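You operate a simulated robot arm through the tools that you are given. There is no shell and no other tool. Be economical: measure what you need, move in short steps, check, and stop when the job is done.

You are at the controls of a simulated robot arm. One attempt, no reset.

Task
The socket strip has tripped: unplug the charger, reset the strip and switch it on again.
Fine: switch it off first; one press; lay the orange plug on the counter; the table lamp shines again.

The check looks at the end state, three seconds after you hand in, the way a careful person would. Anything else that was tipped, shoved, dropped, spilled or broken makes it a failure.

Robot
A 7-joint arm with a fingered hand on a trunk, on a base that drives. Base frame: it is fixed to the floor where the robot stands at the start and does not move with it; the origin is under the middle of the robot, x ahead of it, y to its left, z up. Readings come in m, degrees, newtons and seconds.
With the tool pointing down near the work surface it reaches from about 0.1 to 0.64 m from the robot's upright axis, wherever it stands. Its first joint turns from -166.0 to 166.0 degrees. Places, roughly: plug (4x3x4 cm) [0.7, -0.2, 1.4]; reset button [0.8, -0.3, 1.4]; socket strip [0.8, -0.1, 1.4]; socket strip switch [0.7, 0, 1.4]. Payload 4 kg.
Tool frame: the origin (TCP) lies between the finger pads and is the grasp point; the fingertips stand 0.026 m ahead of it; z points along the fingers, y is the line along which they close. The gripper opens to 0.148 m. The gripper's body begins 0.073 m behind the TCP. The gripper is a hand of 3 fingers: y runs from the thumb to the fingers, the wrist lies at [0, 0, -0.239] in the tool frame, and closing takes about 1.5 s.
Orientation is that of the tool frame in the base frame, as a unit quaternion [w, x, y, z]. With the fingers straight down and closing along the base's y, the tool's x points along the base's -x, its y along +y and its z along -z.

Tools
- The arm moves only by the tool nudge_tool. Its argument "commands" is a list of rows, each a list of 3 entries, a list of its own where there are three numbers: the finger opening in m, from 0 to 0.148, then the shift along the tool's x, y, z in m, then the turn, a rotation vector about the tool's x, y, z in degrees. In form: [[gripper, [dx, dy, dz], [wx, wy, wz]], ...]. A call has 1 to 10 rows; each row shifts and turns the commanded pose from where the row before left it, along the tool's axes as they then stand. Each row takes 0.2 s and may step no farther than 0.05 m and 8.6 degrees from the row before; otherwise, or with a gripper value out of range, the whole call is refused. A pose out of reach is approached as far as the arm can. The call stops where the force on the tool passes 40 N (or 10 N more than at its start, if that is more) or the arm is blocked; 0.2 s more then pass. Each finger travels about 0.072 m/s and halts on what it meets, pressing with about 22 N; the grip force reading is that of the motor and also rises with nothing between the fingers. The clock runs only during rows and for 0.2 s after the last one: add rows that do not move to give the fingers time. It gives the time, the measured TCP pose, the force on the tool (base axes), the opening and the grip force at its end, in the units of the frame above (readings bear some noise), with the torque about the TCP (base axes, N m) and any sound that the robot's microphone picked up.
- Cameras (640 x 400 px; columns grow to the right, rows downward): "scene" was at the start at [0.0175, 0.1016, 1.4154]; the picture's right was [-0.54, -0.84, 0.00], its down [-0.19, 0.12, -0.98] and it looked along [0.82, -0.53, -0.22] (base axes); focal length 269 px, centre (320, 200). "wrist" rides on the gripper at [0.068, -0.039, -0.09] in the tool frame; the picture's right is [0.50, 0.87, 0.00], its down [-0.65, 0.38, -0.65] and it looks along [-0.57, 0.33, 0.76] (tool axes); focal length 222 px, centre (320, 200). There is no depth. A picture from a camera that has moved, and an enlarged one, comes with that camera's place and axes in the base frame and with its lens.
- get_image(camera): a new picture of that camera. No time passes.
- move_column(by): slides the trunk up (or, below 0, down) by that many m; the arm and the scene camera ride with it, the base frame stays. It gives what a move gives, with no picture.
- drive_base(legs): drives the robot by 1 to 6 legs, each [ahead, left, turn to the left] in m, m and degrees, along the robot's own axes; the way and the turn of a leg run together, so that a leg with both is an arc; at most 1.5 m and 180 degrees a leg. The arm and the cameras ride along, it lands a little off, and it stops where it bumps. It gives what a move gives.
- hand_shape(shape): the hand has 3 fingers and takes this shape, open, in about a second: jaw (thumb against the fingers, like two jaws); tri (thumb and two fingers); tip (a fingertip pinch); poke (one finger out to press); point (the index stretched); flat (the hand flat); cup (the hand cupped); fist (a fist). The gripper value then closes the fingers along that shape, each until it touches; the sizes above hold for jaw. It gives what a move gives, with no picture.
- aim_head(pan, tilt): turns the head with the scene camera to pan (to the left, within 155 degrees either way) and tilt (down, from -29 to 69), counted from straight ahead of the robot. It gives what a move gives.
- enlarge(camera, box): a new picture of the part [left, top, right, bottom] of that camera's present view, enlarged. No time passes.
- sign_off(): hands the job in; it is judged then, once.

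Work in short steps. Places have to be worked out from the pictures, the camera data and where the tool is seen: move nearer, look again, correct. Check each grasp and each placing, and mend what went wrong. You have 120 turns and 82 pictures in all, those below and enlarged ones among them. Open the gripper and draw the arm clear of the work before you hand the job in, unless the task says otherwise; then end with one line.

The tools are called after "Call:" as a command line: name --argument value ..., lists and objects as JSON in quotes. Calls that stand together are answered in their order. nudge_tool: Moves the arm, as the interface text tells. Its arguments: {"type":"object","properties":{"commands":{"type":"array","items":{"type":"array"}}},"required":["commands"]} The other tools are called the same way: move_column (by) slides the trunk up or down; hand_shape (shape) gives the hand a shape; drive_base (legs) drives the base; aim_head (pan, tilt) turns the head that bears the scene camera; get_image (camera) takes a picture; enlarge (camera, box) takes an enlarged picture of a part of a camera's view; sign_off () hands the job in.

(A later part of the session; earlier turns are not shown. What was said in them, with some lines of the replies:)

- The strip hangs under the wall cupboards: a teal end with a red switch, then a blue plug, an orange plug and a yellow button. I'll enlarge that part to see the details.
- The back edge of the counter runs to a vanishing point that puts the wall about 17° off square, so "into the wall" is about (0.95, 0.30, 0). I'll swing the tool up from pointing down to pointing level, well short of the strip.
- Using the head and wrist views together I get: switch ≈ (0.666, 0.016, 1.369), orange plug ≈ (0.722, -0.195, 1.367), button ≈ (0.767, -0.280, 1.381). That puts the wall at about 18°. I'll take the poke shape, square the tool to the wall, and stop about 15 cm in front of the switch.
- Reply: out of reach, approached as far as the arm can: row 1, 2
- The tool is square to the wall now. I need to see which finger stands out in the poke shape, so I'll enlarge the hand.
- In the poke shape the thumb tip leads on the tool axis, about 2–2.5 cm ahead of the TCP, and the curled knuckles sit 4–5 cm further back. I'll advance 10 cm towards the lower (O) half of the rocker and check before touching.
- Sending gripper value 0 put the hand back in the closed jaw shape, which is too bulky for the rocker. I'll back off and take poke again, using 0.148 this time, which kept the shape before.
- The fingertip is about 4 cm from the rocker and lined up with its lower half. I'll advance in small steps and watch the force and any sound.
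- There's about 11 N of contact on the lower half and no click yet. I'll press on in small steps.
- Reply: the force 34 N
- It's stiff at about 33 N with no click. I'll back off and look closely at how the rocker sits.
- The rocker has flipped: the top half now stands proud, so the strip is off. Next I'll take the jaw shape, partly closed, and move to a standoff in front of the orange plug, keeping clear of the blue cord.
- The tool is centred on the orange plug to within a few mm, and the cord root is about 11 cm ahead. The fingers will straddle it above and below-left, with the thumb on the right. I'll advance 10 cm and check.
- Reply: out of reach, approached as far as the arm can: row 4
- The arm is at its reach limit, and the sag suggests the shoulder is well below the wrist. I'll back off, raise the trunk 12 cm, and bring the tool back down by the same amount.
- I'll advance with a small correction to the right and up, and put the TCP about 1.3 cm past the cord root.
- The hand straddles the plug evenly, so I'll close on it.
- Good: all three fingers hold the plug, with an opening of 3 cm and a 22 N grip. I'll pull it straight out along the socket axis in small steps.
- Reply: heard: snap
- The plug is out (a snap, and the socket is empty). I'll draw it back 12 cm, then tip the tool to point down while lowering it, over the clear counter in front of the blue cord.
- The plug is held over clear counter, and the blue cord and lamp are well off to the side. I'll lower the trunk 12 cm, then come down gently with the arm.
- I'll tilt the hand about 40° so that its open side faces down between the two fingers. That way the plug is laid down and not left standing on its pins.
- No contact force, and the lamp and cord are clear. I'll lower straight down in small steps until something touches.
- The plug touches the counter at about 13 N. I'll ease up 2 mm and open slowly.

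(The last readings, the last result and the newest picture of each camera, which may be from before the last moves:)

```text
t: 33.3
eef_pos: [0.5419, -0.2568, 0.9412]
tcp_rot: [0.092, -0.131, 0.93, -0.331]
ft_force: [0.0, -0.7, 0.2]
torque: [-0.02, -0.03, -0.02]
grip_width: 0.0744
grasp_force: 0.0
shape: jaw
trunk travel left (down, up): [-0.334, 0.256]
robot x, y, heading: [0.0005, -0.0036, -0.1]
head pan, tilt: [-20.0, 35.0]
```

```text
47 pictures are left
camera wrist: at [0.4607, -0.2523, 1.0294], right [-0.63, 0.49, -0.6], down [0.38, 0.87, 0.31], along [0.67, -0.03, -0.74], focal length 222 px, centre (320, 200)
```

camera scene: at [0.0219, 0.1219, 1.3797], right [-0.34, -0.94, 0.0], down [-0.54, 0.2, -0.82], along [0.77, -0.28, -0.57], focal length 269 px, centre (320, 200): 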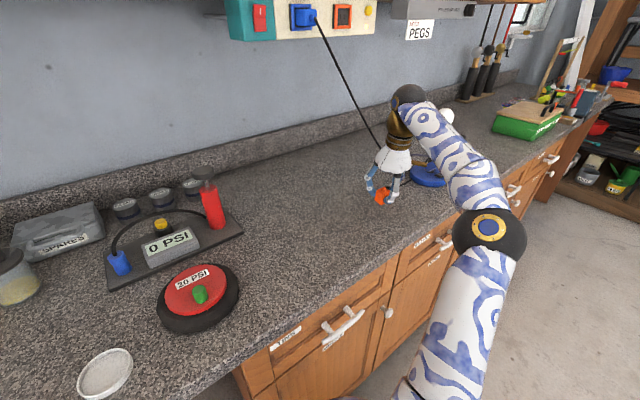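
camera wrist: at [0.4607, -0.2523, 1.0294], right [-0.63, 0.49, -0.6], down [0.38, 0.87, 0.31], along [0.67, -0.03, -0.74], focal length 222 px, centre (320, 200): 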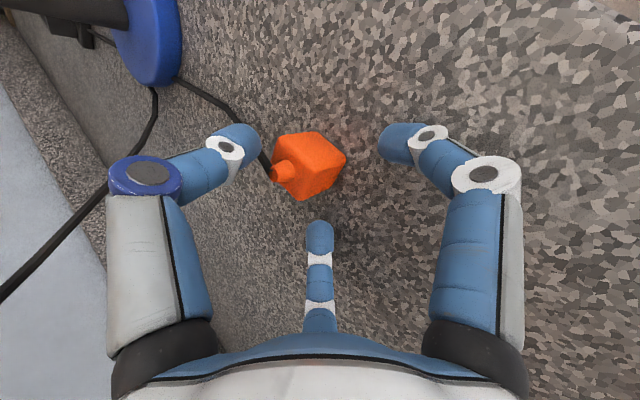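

The plug is lying on the counter. I'll withdraw along the tool axis and check that it stays put.

Call:
nudge_tool --commands '[[0.085, [0, 0, -0.01], [0, 0, 0]], [0.085, [0, 0, -0.02], [0, 0, 0]], [0.085, [0, 0, -0.03], [0, 0, 0]], [0.085, [0, 0, -0.04], [0, 0, 0]], [0.085, [0, 0, -0.04], [0, 0, 0]]]'

Call:
get_image --camera "wrist"

Call:
get_image --camera "scene"

```text
t: 34.5
eef_pos: [0.5045, -0.1727, 1.0498]
tcp_rot: [0.093, -0.131, 0.93, -0.331]
ft_force: [0.9, -0.1, -0.4]
torque: [0.04, 0.0, -0.01]
grip_width: 0.0843
grasp_force: 0.1
shape: jaw
trunk travel left (down, up): [-0.334, 0.256]
robot x, y, heading: [-0.0027, 0.0, -0.1]
head pan, tilt: [-20.0, 35.0]
```

```text
46 pictures are left
camera wrist: at [0.4236, -0.1688, 1.1371], right [-0.63, 0.49, -0.6], down [0.38, 0.87, 0.31], along [0.67, -0.03, -0.74], focal length 222 px, centre (320, 200)
```

wrist: 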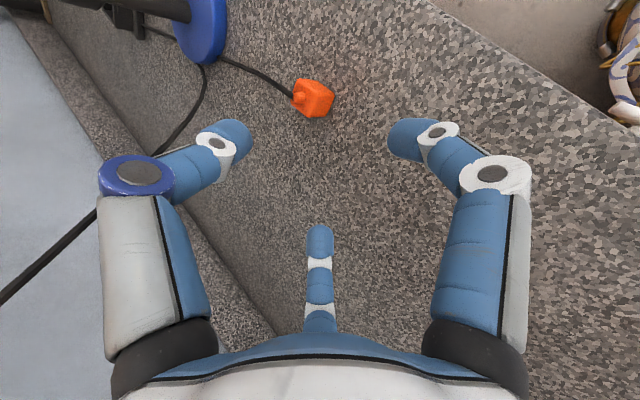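

```text
45 pictures are left
camera scene: at [0.0218, 0.1219, 1.3797], right [-0.34, -0.94, 0.0], down [-0.54, 0.2, -0.82], along [0.77, -0.28, -0.57], focal length 269 px, centre (320, 200)
```

scene: 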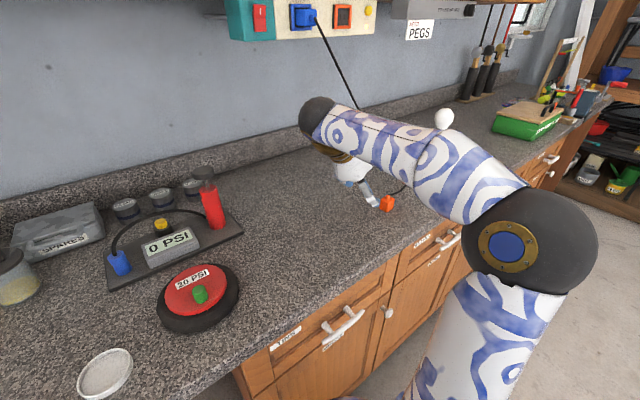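

The orange plug lies freely on the counter. Now I'll lift clear and undo the tilt, then raise the trunk 24 cm, because the button needs more reach.

Call:
nudge_tool --commands '[[0.085, [0, -0.019, -0.023], [-8, 0, 0]], [0.085, [0, -0.016, -0.025], [-8, 0, 0]], [0.085, [0, -0.012, -0.027], [-8, 0, 0]], [0.085, [0, -0.008, -0.029], [-8, 0, 0]], [0.085, [0, -0.004, -0.03], [-8, 0, 0]]]'

Call:
move_column --by 0.24

Call:
nudge_tool --commands '[[0.085, [0, 0, 0], [0, -8.5, 0]], [0.085, [0, 0, 0], [0, -8.5, 0]], [0.085, [0, 0, 0], [0, -8.5, 0]], [0.085, [0, 0, 0], [0, -8.5, 0]], [0.085, [0, 0, 0], [0, -8.5, 0]], [0.085, [0, 0, 0], [0, -8.5, 0]], [0.085, [0, 0, 0], [0, -8.5, 0]], [0.085, [0, 0, 0], [0, -8.5, 0]], [0.085, [0, 0, 0], [0, -8.5, 0]], [0.085, [0, 0, 0], [0, -8.5, 0]]]'

Call:
hand_shape --shape "poke"

```text
t: 35.7
eef_pos: [0.4756, -0.1682, 1.1425]
tcp_rot: [0.044, -0.158, 0.986, 0.006]
ft_force: [0.0, 0.1, 0.0]
torque: [0.01, 0.02, -0.03]
grip_width: 0.0847
grasp_force: 0.0
shape: jaw
out of reach, approached as far as the arm can: row 4, 5
trunk travel left (down, up): [-0.334, 0.256]
robot x, y, heading: [-0.0017, -0.0012, 0.0]
head pan, tilt: [-20.0, 35.0]
```

```text
t: 38.2
eef_pos: [0.4759, -0.1691, 1.3816]
tcp_rot: [0.044, -0.156, 0.987, 0.005]
ft_force: [0.3, 0.6, -0.4]
torque: [0.03, -0.01, 0.03]
grip_width: 0.0848
grasp_force: 0.0
shape: jaw
trunk travel left (down, up): [-0.574, 0.016]
robot x, y, heading: [-0.0044, 0.0023, 0.0]
head pan, tilt: [-20.0, 35.0]
```

```text
t: 40.4
eef_pos: [0.4758, -0.1684, 1.3829]
tcp_rot: [0.699, -0.111, 0.698, 0.11]
ft_force: [1.0, 0.6, -0.1]
torque: [-0.01, -0.03, -0.01]
grip_width: 0.0849
grasp_force: 0.0
shape: jaw
trunk travel left (down, up): [-0.574, 0.016]
robot x, y, heading: [-0.0009, 0.0007, -0.1]
head pan, tilt: [-20.0, 35.0]
```

```text
t: 41.3
eef_pos: [0.4769, -0.1687, 1.3821]
tcp_rot: [0.699, -0.11, 0.699, 0.109]
ft_force: [0.4, -0.2, 0.1]
torque: [-0.01, 0.03, 0.01]
grip_width: 0.0
grasp_force: 0.1
shape: poke
trunk travel left (down, up): [-0.574, 0.016]
robot x, y, heading: [-0.0019, -0.0026, 0.1]
head pan, tilt: [-20.0, 35.0]
```

I'm level again in the poke shape. I'll move to a standoff in front of the yellow button, keeping the gripper value at 0.148 so the shape stays.

Call:
nudge_tool --commands '[[0.148, [0, -0.04, 0.01], [0, 0, 0]], [0.148, [0, -0.04, 0.02], [0, 0, 0]], [0.148, [0, -0.04, 0.02], [0, 0, 0]], [0.148, [0, -0.04, 0.02], [0, 0, 0]], [0.148, [0, -0.04, 0.02], [0, 0, 0]], [0.148, [0, 0, 0.02], [0, 0, 0]]]'

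Call:
aim_head --pan -20 --tilt 18

Call:
get_image --camera "scene"

Call:
get_image --camera "wrist"

```text
t: 42.7
eef_pos: [0.6426, -0.3249, 1.3834]
tcp_rot: [0.699, -0.11, 0.698, 0.109]
ft_force: [0.4, 0.2, -0.4]
torque: [-0.03, -0.05, -0.03]
grip_width: 0.0
grasp_force: 0.1
shape: poke
trunk travel left (down, up): [-0.574, 0.016]
robot x, y, heading: [-0.0028, 0.0019, 0.1]
head pan, tilt: [-20.0, 35.0]
```

```text
t: 43.5
eef_pos: [0.6423, -0.3251, 1.3821]
tcp_rot: [0.699, -0.11, 0.698, 0.11]
ft_force: [-0.5, 0.2, 0.6]
torque: [-0.02, -0.01, 0.02]
grip_width: 0.0
grasp_force: 0.0
shape: poke
trunk travel left (down, up): [-0.574, 0.016]
robot x, y, heading: [-0.0011, 0.0003, 0.1]
head pan, tilt: [-20.0, 18.0]
```

```text
44 pictures are left
camera scene: at [0.0268, 0.1199, 1.6468], right [-0.34, -0.94, 0.0], down [-0.29, 0.11, -0.95], along [0.89, -0.33, -0.31], focal length 269 px, centre (320, 200)
```

scene: 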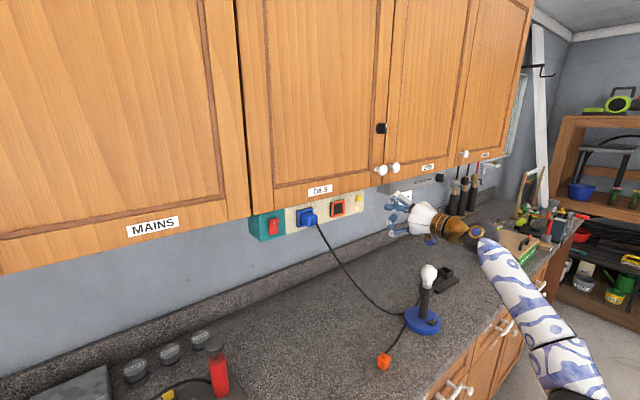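

```text
43 pictures are left
camera wrist: at [0.5675, -0.389, 1.3152], right [-0.27, 0.82, -0.5], down [-0.74, 0.16, 0.65], along [0.62, 0.54, 0.57], focal length 222 px, centre (320, 200)
```

wrist: 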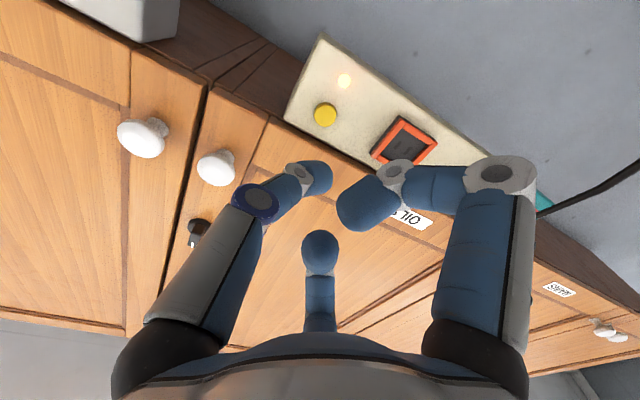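

The wrist view confirms the button at (0.767, -0.279, 1.382). The fingertip is aligned with it, about 11 cm away. I'll advance 8.5 cm and check again.

Call:
nudge_tool --commands '[[0.148, [0, 0, 0.025], [0, 0, 0]], [0.148, [0, 0, 0.025], [0, 0, 0]], [0.148, [0, 0, 0.02], [0, 0, 0]], [0.148, [0, 0, 0.015], [0, 0, 0]]]'

Call:
enlarge --camera "scene" --box '[320, 150, 440, 250]'

Call:
get_image --camera "wrist"

```text
t: 44.5
eef_pos: [0.7238, -0.2982, 1.3816]
tcp_rot: [0.698, -0.111, 0.698, 0.11]
ft_force: [-0.4, -0.5, 1.2]
torque: [-0.02, 0.02, 0.01]
grip_width: 0.0003
grasp_force: 0.0
shape: poke
trunk travel left (down, up): [-0.574, 0.016]
robot x, y, heading: [-0.001, 0.0059, 0.0]
head pan, tilt: [-20.0, 18.0]
```

```text
4.00 times, centred on (380, 200) of scene
camera zoom: at [0.0271, 0.1201, 1.6468], right [-0.34, -0.94, 0.0], down [-0.29, 0.11, -0.95], along [0.89, -0.33, -0.31], focal length 1077 px, centre (80, 200)
```

zoom: 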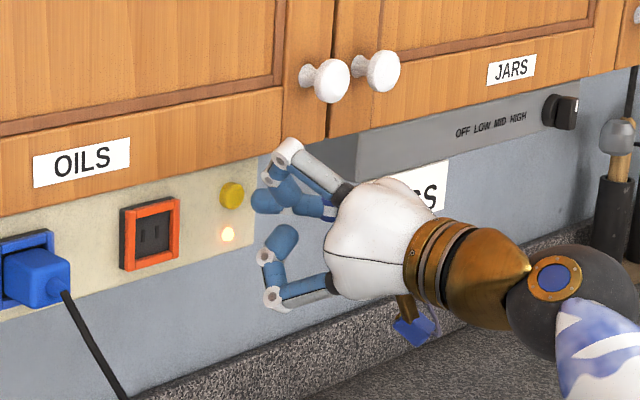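

```text
41 pictures are left
camera wrist: at [0.6488, -0.3626, 1.3148], right [-0.27, 0.82, -0.5], down [-0.74, 0.16, 0.65], along [0.62, 0.54, 0.57], focal length 222 px, centre (320, 200)
```

wrist: 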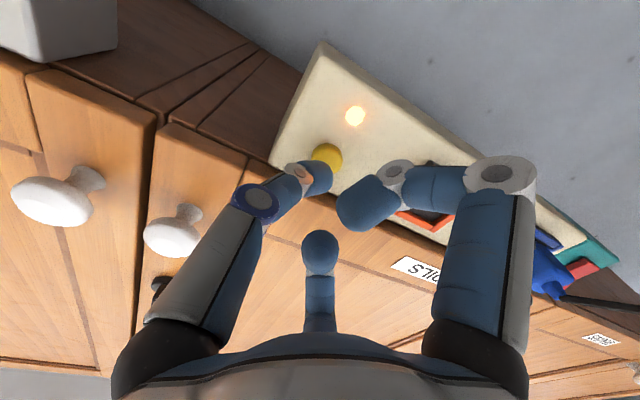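

The fingertip is about 2 cm in front of the button and on line with it. I'll make one steady press forward and stop as soon as it builds force.

Call:
nudge_tool --commands '[[0.148, [0, -0.001, 0.012], [0, 0, 0]], [0.148, [0, 0, 0.006], [0, 0, 0]], [0.148, [0, 0, 0.004], [0, 0, 0]], [0.148, [0, 0, 0.003], [0, 0, 0]]]'

Call:
enlarge --camera "scene" --box '[320, 150, 440, 250]'

```text
t: 45.5
eef_pos: [0.7446, -0.2947, 1.3835]
tcp_rot: [0.699, -0.11, 0.698, 0.109]
ft_force: [-15.6, -4.8, -3.6]
torque: [-0.03, 0.14, 0.04]
grip_width: 0.0
grasp_force: 0.0
shape: poke
trunk travel left (down, up): [-0.574, 0.016]
robot x, y, heading: [0.0002, -0.0015, -0.3]
head pan, tilt: [-20.0, 18.0]
heard: click
```

```text
4.00 times, centred on (380, 200) of scene
camera zoom: at [0.024, 0.1186, 1.6469], right [-0.34, -0.94, 0.0], down [-0.29, 0.11, -0.95], along [0.89, -0.33, -0.31], focal length 1077 px, centre (80, 200)
```

zoom: 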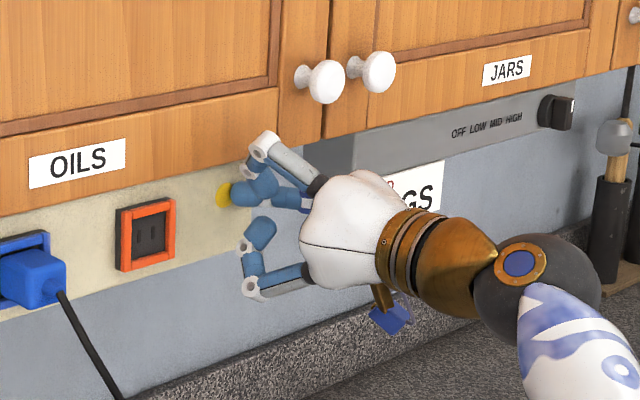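

I heard one click and the amber light looks out. I'll retract straight back and check the indicator.

Call:
nudge_tool --commands '[[0.148, [0, 0, -0.03], [0, 0, 0]], [0.148, [0, 0, -0.04], [0, 0, 0]], [0.148, [0, 0, -0.04], [0, 0, 0]], [0.148, [0, 0, -0.04], [0, 0, 0]]]'

Call:
enlarge --camera "scene" --box '[240, 150, 480, 300]'

```text
t: 46.5
eef_pos: [0.6032, -0.3382, 1.3834]
tcp_rot: [0.699, -0.11, 0.698, 0.109]
ft_force: [0.1, -0.8, 0.5]
torque: [-0.02, 0.06, -0.01]
grip_width: 0.0
grasp_force: 0.0
shape: poke
trunk travel left (down, up): [-0.574, 0.016]
robot x, y, heading: [0.0035, 0.0008, 0.1]
head pan, tilt: [-20.0, 18.0]
```

```text
2.67 times, centred on (360, 225) of scene
camera zoom: at [0.0262, 0.1199, 1.6469], right [-0.34, -0.94, 0.0], down [-0.29, 0.11, -0.95], along [0.89, -0.32, -0.31], focal length 718 px, centre (213, 133)
```

zoom: 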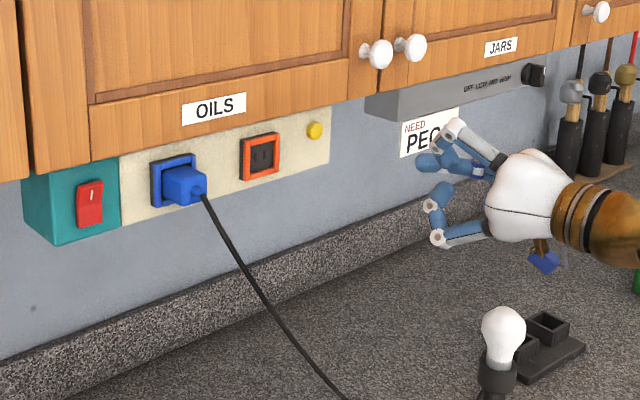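

The trip light is off and the button is out again. Next I'll slide left at this standoff to the front of the switch, lined up with its top (I) half at z ≈ 1.382.

Call:
nudge_tool --commands '[[0.148, [0, 0.045, 0], [0, 0, 0]], [0.148, [0, 0.045, 0], [0, 0, 0]], [0.148, [0, 0.045, 0], [0, 0, 0]], [0.148, [0, 0.045, 0], [0, 0, 0]], [0.148, [0, 0.045, 0], [0, 0, 0]], [0.148, [0, 0.045, 0], [0, 0, 0]], [0.148, [0, 0.04, 0.02], [0, 0, 0]], [0.148, [0, 0, 0.04], [0, 0, 0]]]'

Call:
aim_head --pan 0 --tilt 18

Call:
enlarge --camera "scene" --box '[320, 150, 440, 250]'

Call:
get_image --camera "wrist"

```text
t: 48.3
eef_pos: [0.5675, -0.0232, 1.3809]
tcp_rot: [0.698, -0.111, 0.698, 0.11]
ft_force: [0.2, -0.2, -0.4]
torque: [0.02, 0.0, -0.01]
grip_width: 0.0001
grasp_force: 0.0
shape: poke
trunk travel left (down, up): [-0.574, 0.016]
robot x, y, heading: [0.002, -0.0015, -0.2]
head pan, tilt: [-20.0, 18.0]
```

```text
t: 49.1
eef_pos: [0.5654, -0.0244, 1.3814]
tcp_rot: [0.699, -0.111, 0.698, 0.109]
ft_force: [0.5, -0.3, 0.9]
torque: [0.02, 0.01, 0.0]
grip_width: 0.0002
grasp_force: 0.1
shape: poke
trunk travel left (down, up): [-0.574, 0.016]
robot x, y, heading: [0.0024, -0.0005, -0.0]
head pan, tilt: [0.0, 18.0]
```

```text
4.00 times, centred on (380, 200) of scene
camera zoom: at [0.0322, 0.152, 1.6468], right [0.0, -1.0, 0.0], down [-0.31, 0.0, -0.95], along [0.95, 0.0, -0.31], focal length 1077 px, centre (80, 200)
```

zoom: 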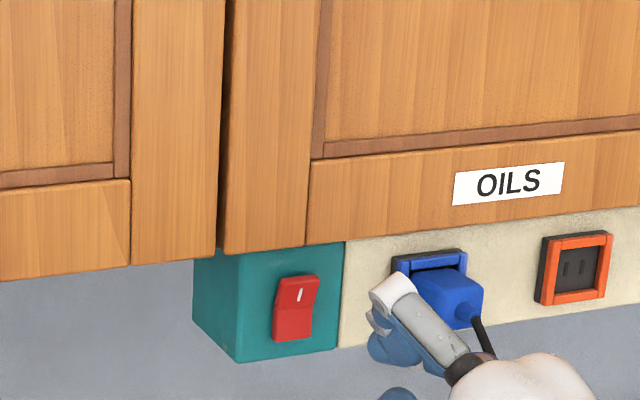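

```text
37 pictures are left
camera wrist: at [0.4919, -0.0886, 1.3144], right [-0.27, 0.82, -0.5], down [-0.74, 0.16, 0.65], along [0.62, 0.54, 0.57], focal length 222 px, centre (320, 200)
```

wrist: 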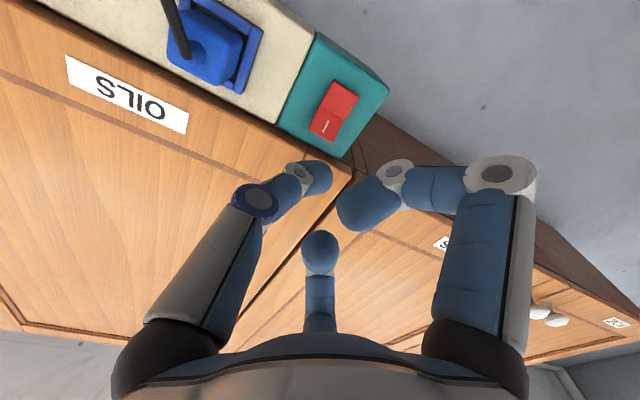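

The top half is at about (0.663, 0.013, 1.381), straight ahead of the fingertip by about 7–8 cm. I'll approach and press it with small steps.

Call:
nudge_tool --commands '[[0.148, [-0.002, 0.001, 0.025], [0, 0, 0]], [0.148, [0, 0, 0.02], [0, 0, 0]], [0.148, [0, 0, 0.012], [0, 0, 0]], [0.148, [0, 0, 0.008], [0, 0, 0]], [0.148, [0, 0, 0.006], [0, 0, 0]], [0.148, [0, 0, 0.005], [0, 0, 0]], [0.148, [0, 0, 0.004], [0, 0, 0]]]'

Call:
enlarge --camera "scene" --box '[320, 150, 440, 250]'

```text
t: 50.7
eef_pos: [0.6415, -0.0002, 1.3863]
tcp_rot: [0.699, -0.11, 0.698, 0.11]
ft_force: [-4.3, -2.0, -0.9]
torque: [0.0, -0.01, 0.0]
grip_width: 0.0
grasp_force: 0.0
shape: poke
trunk travel left (down, up): [-0.574, 0.016]
robot x, y, heading: [0.0053, -0.0015, 0.1]
head pan, tilt: [0.0, 18.0]
```

```text
4.00 times, centred on (380, 200) of scene
camera zoom: at [0.0316, 0.1518, 1.6468], right [0.0, -1.0, 0.0], down [-0.31, 0.0, -0.95], along [0.95, 0.0, -0.31], focal length 1077 px, centre (80, 200)
```

zoom: 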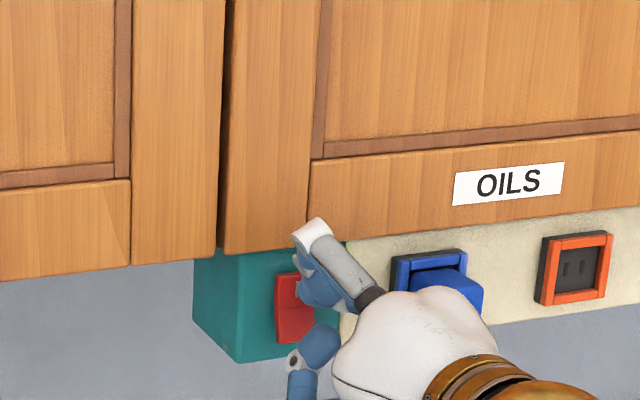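

Call:
nudge_tool --commands '[[0.148, [0, 0, 0.003], [0, 0, 0]], [0.148, [0, 0, 0.003], [0, 0, 0]]]'

Call:
nudge_tool --commands '[[0.148, [0, 0, -0.02], [0, 0, 0]], [0.148, [0, 0, -0.04], [0, 0, 0]], [0.148, [0, 0, -0.04], [0, 0, 0]], [0.148, [0, 0, -0.04], [0, 0, 0]]]'

Call:
enlarge --camera "scene" --box '[320, 150, 440, 250]'

Call:
aim_head --pan -15 --tilt 30

Call:
get_image --camera "scene"

```text
t: 51.3
eef_pos: [0.6434, -0.0008, 1.3853]
tcp_rot: [0.699, -0.111, 0.698, 0.11]
ft_force: [-25.7, -8.5, -6.1]
torque: [-0.1, 0.28, 0.05]
grip_width: 0.0
grasp_force: 0.2
shape: poke
trunk travel left (down, up): [-0.574, 0.016]
robot x, y, heading: [-0.0022, -0.003, -0.3]
head pan, tilt: [0.0, 18.0]
```

```text
t: 52.3
eef_pos: [0.512, -0.0402, 1.3837]
tcp_rot: [0.699, -0.111, 0.698, 0.109]
ft_force: [0.7, -0.1, -0.1]
torque: [0.0, -0.01, 0.04]
grip_width: 0.0001
grasp_force: 0.0
shape: poke
trunk travel left (down, up): [-0.574, 0.016]
robot x, y, heading: [-0.0038, -0.0026, 0.1]
head pan, tilt: [0.0, 18.0]
```

```text
4.00 times, centred on (380, 200) of scene
camera zoom: at [0.0315, 0.1519, 1.6469], right [0.0, -1.0, 0.0], down [-0.31, 0.0, -0.95], along [0.95, 0.0, -0.31], focal length 1077 px, centre (80, 200)
```

zoom: 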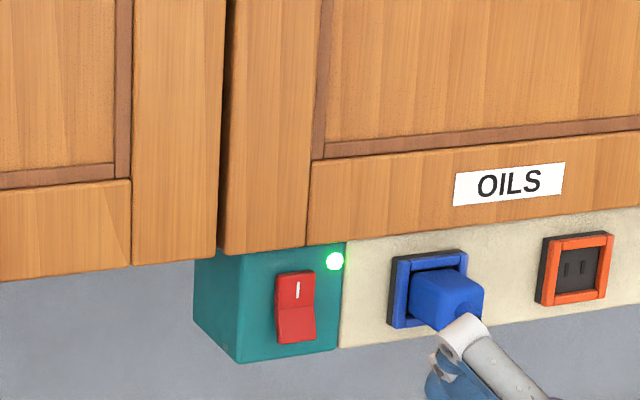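

```text
t: 53.1
eef_pos: [0.5133, -0.0401, 1.3839]
tcp_rot: [0.699, -0.11, 0.698, 0.108]
ft_force: [0.6, -0.6, 0.5]
torque: [0.03, -0.03, 0.02]
grip_width: 0.0
grasp_force: 0.1
shape: poke
trunk travel left (down, up): [-0.574, 0.016]
robot x, y, heading: [0.0005, -0.0011, 0.2]
head pan, tilt: [-15.0, 30.0]
```

```text
34 pictures are left
camera scene: at [0.0264, 0.1287, 1.6275], right [-0.26, -0.97, 0.0], down [-0.48, 0.13, -0.87], along [0.84, -0.22, -0.5], focal length 269 px, centre (320, 200)
```

scene: 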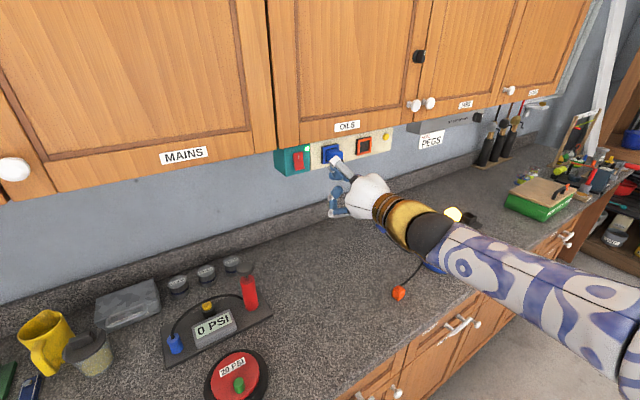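

The green light is on and the bulb looks lit. I'll draw the arm clear, open the hand, and confirm the end state.

Call:
nudge_tool --commands '[[0.148, [0, 0, -0.03], [0, 0, 0]], [0.148, [0, 0, -0.03], [0, 0, 0]], [0.148, [0, 0.03, -0.03], [0, 0, 0]]]'

Call:
hand_shape --shape "jaw"

Call:
enlarge --camera "scene" --box '[260, 120, 500, 310]'

```text
t: 53.9
eef_pos: [0.4209, -0.0341, 1.3808]
tcp_rot: [0.695, -0.115, 0.7, 0.112]
ft_force: [0.1, 0.7, 0.7]
torque: [0.0, -0.03, 0.0]
grip_width: 0.0002
grasp_force: 0.0
shape: poke
trunk travel left (down, up): [-0.574, 0.016]
robot x, y, heading: [-0.0018, 0.0023, -0.0]
head pan, tilt: [-15.0, 30.0]
```

```text
t: 54.8
eef_pos: [0.4213, -0.0376, 1.382]
tcp_rot: [0.696, -0.115, 0.7, 0.113]
ft_force: [-0.2, 0.0, 0.6]
torque: [0.01, -0.02, -0.01]
grip_width: 0.1476
grasp_force: 0.1
shape: jaw
trunk travel left (down, up): [-0.574, 0.016]
robot x, y, heading: [0.0032, -0.004, 0.1]
head pan, tilt: [-15.0, 30.0]
```

```text
2.11 times, centred on (380, 215) of scene
camera zoom: at [0.0262, 0.1286, 1.628], right [-0.26, -0.97, 0.0], down [-0.48, 0.13, -0.87], along [0.84, -0.22, -0.5], focal length 567 px, centre (194, 168)
```

zoom: 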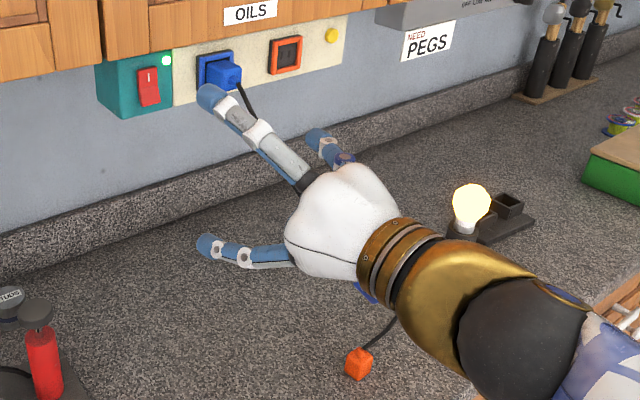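

The lamp is lit, the switch is on, the orange plug lies on the counter, and the hand is open and clear. I'll hand it in.

Call:
sign_off

```text
The job is handed in.
```

The strip is reset and back on: I switched it off first, unplugged the charger and laid its orange plug on the counter, then pressed reset once and switched it on, and the lamp shines again.
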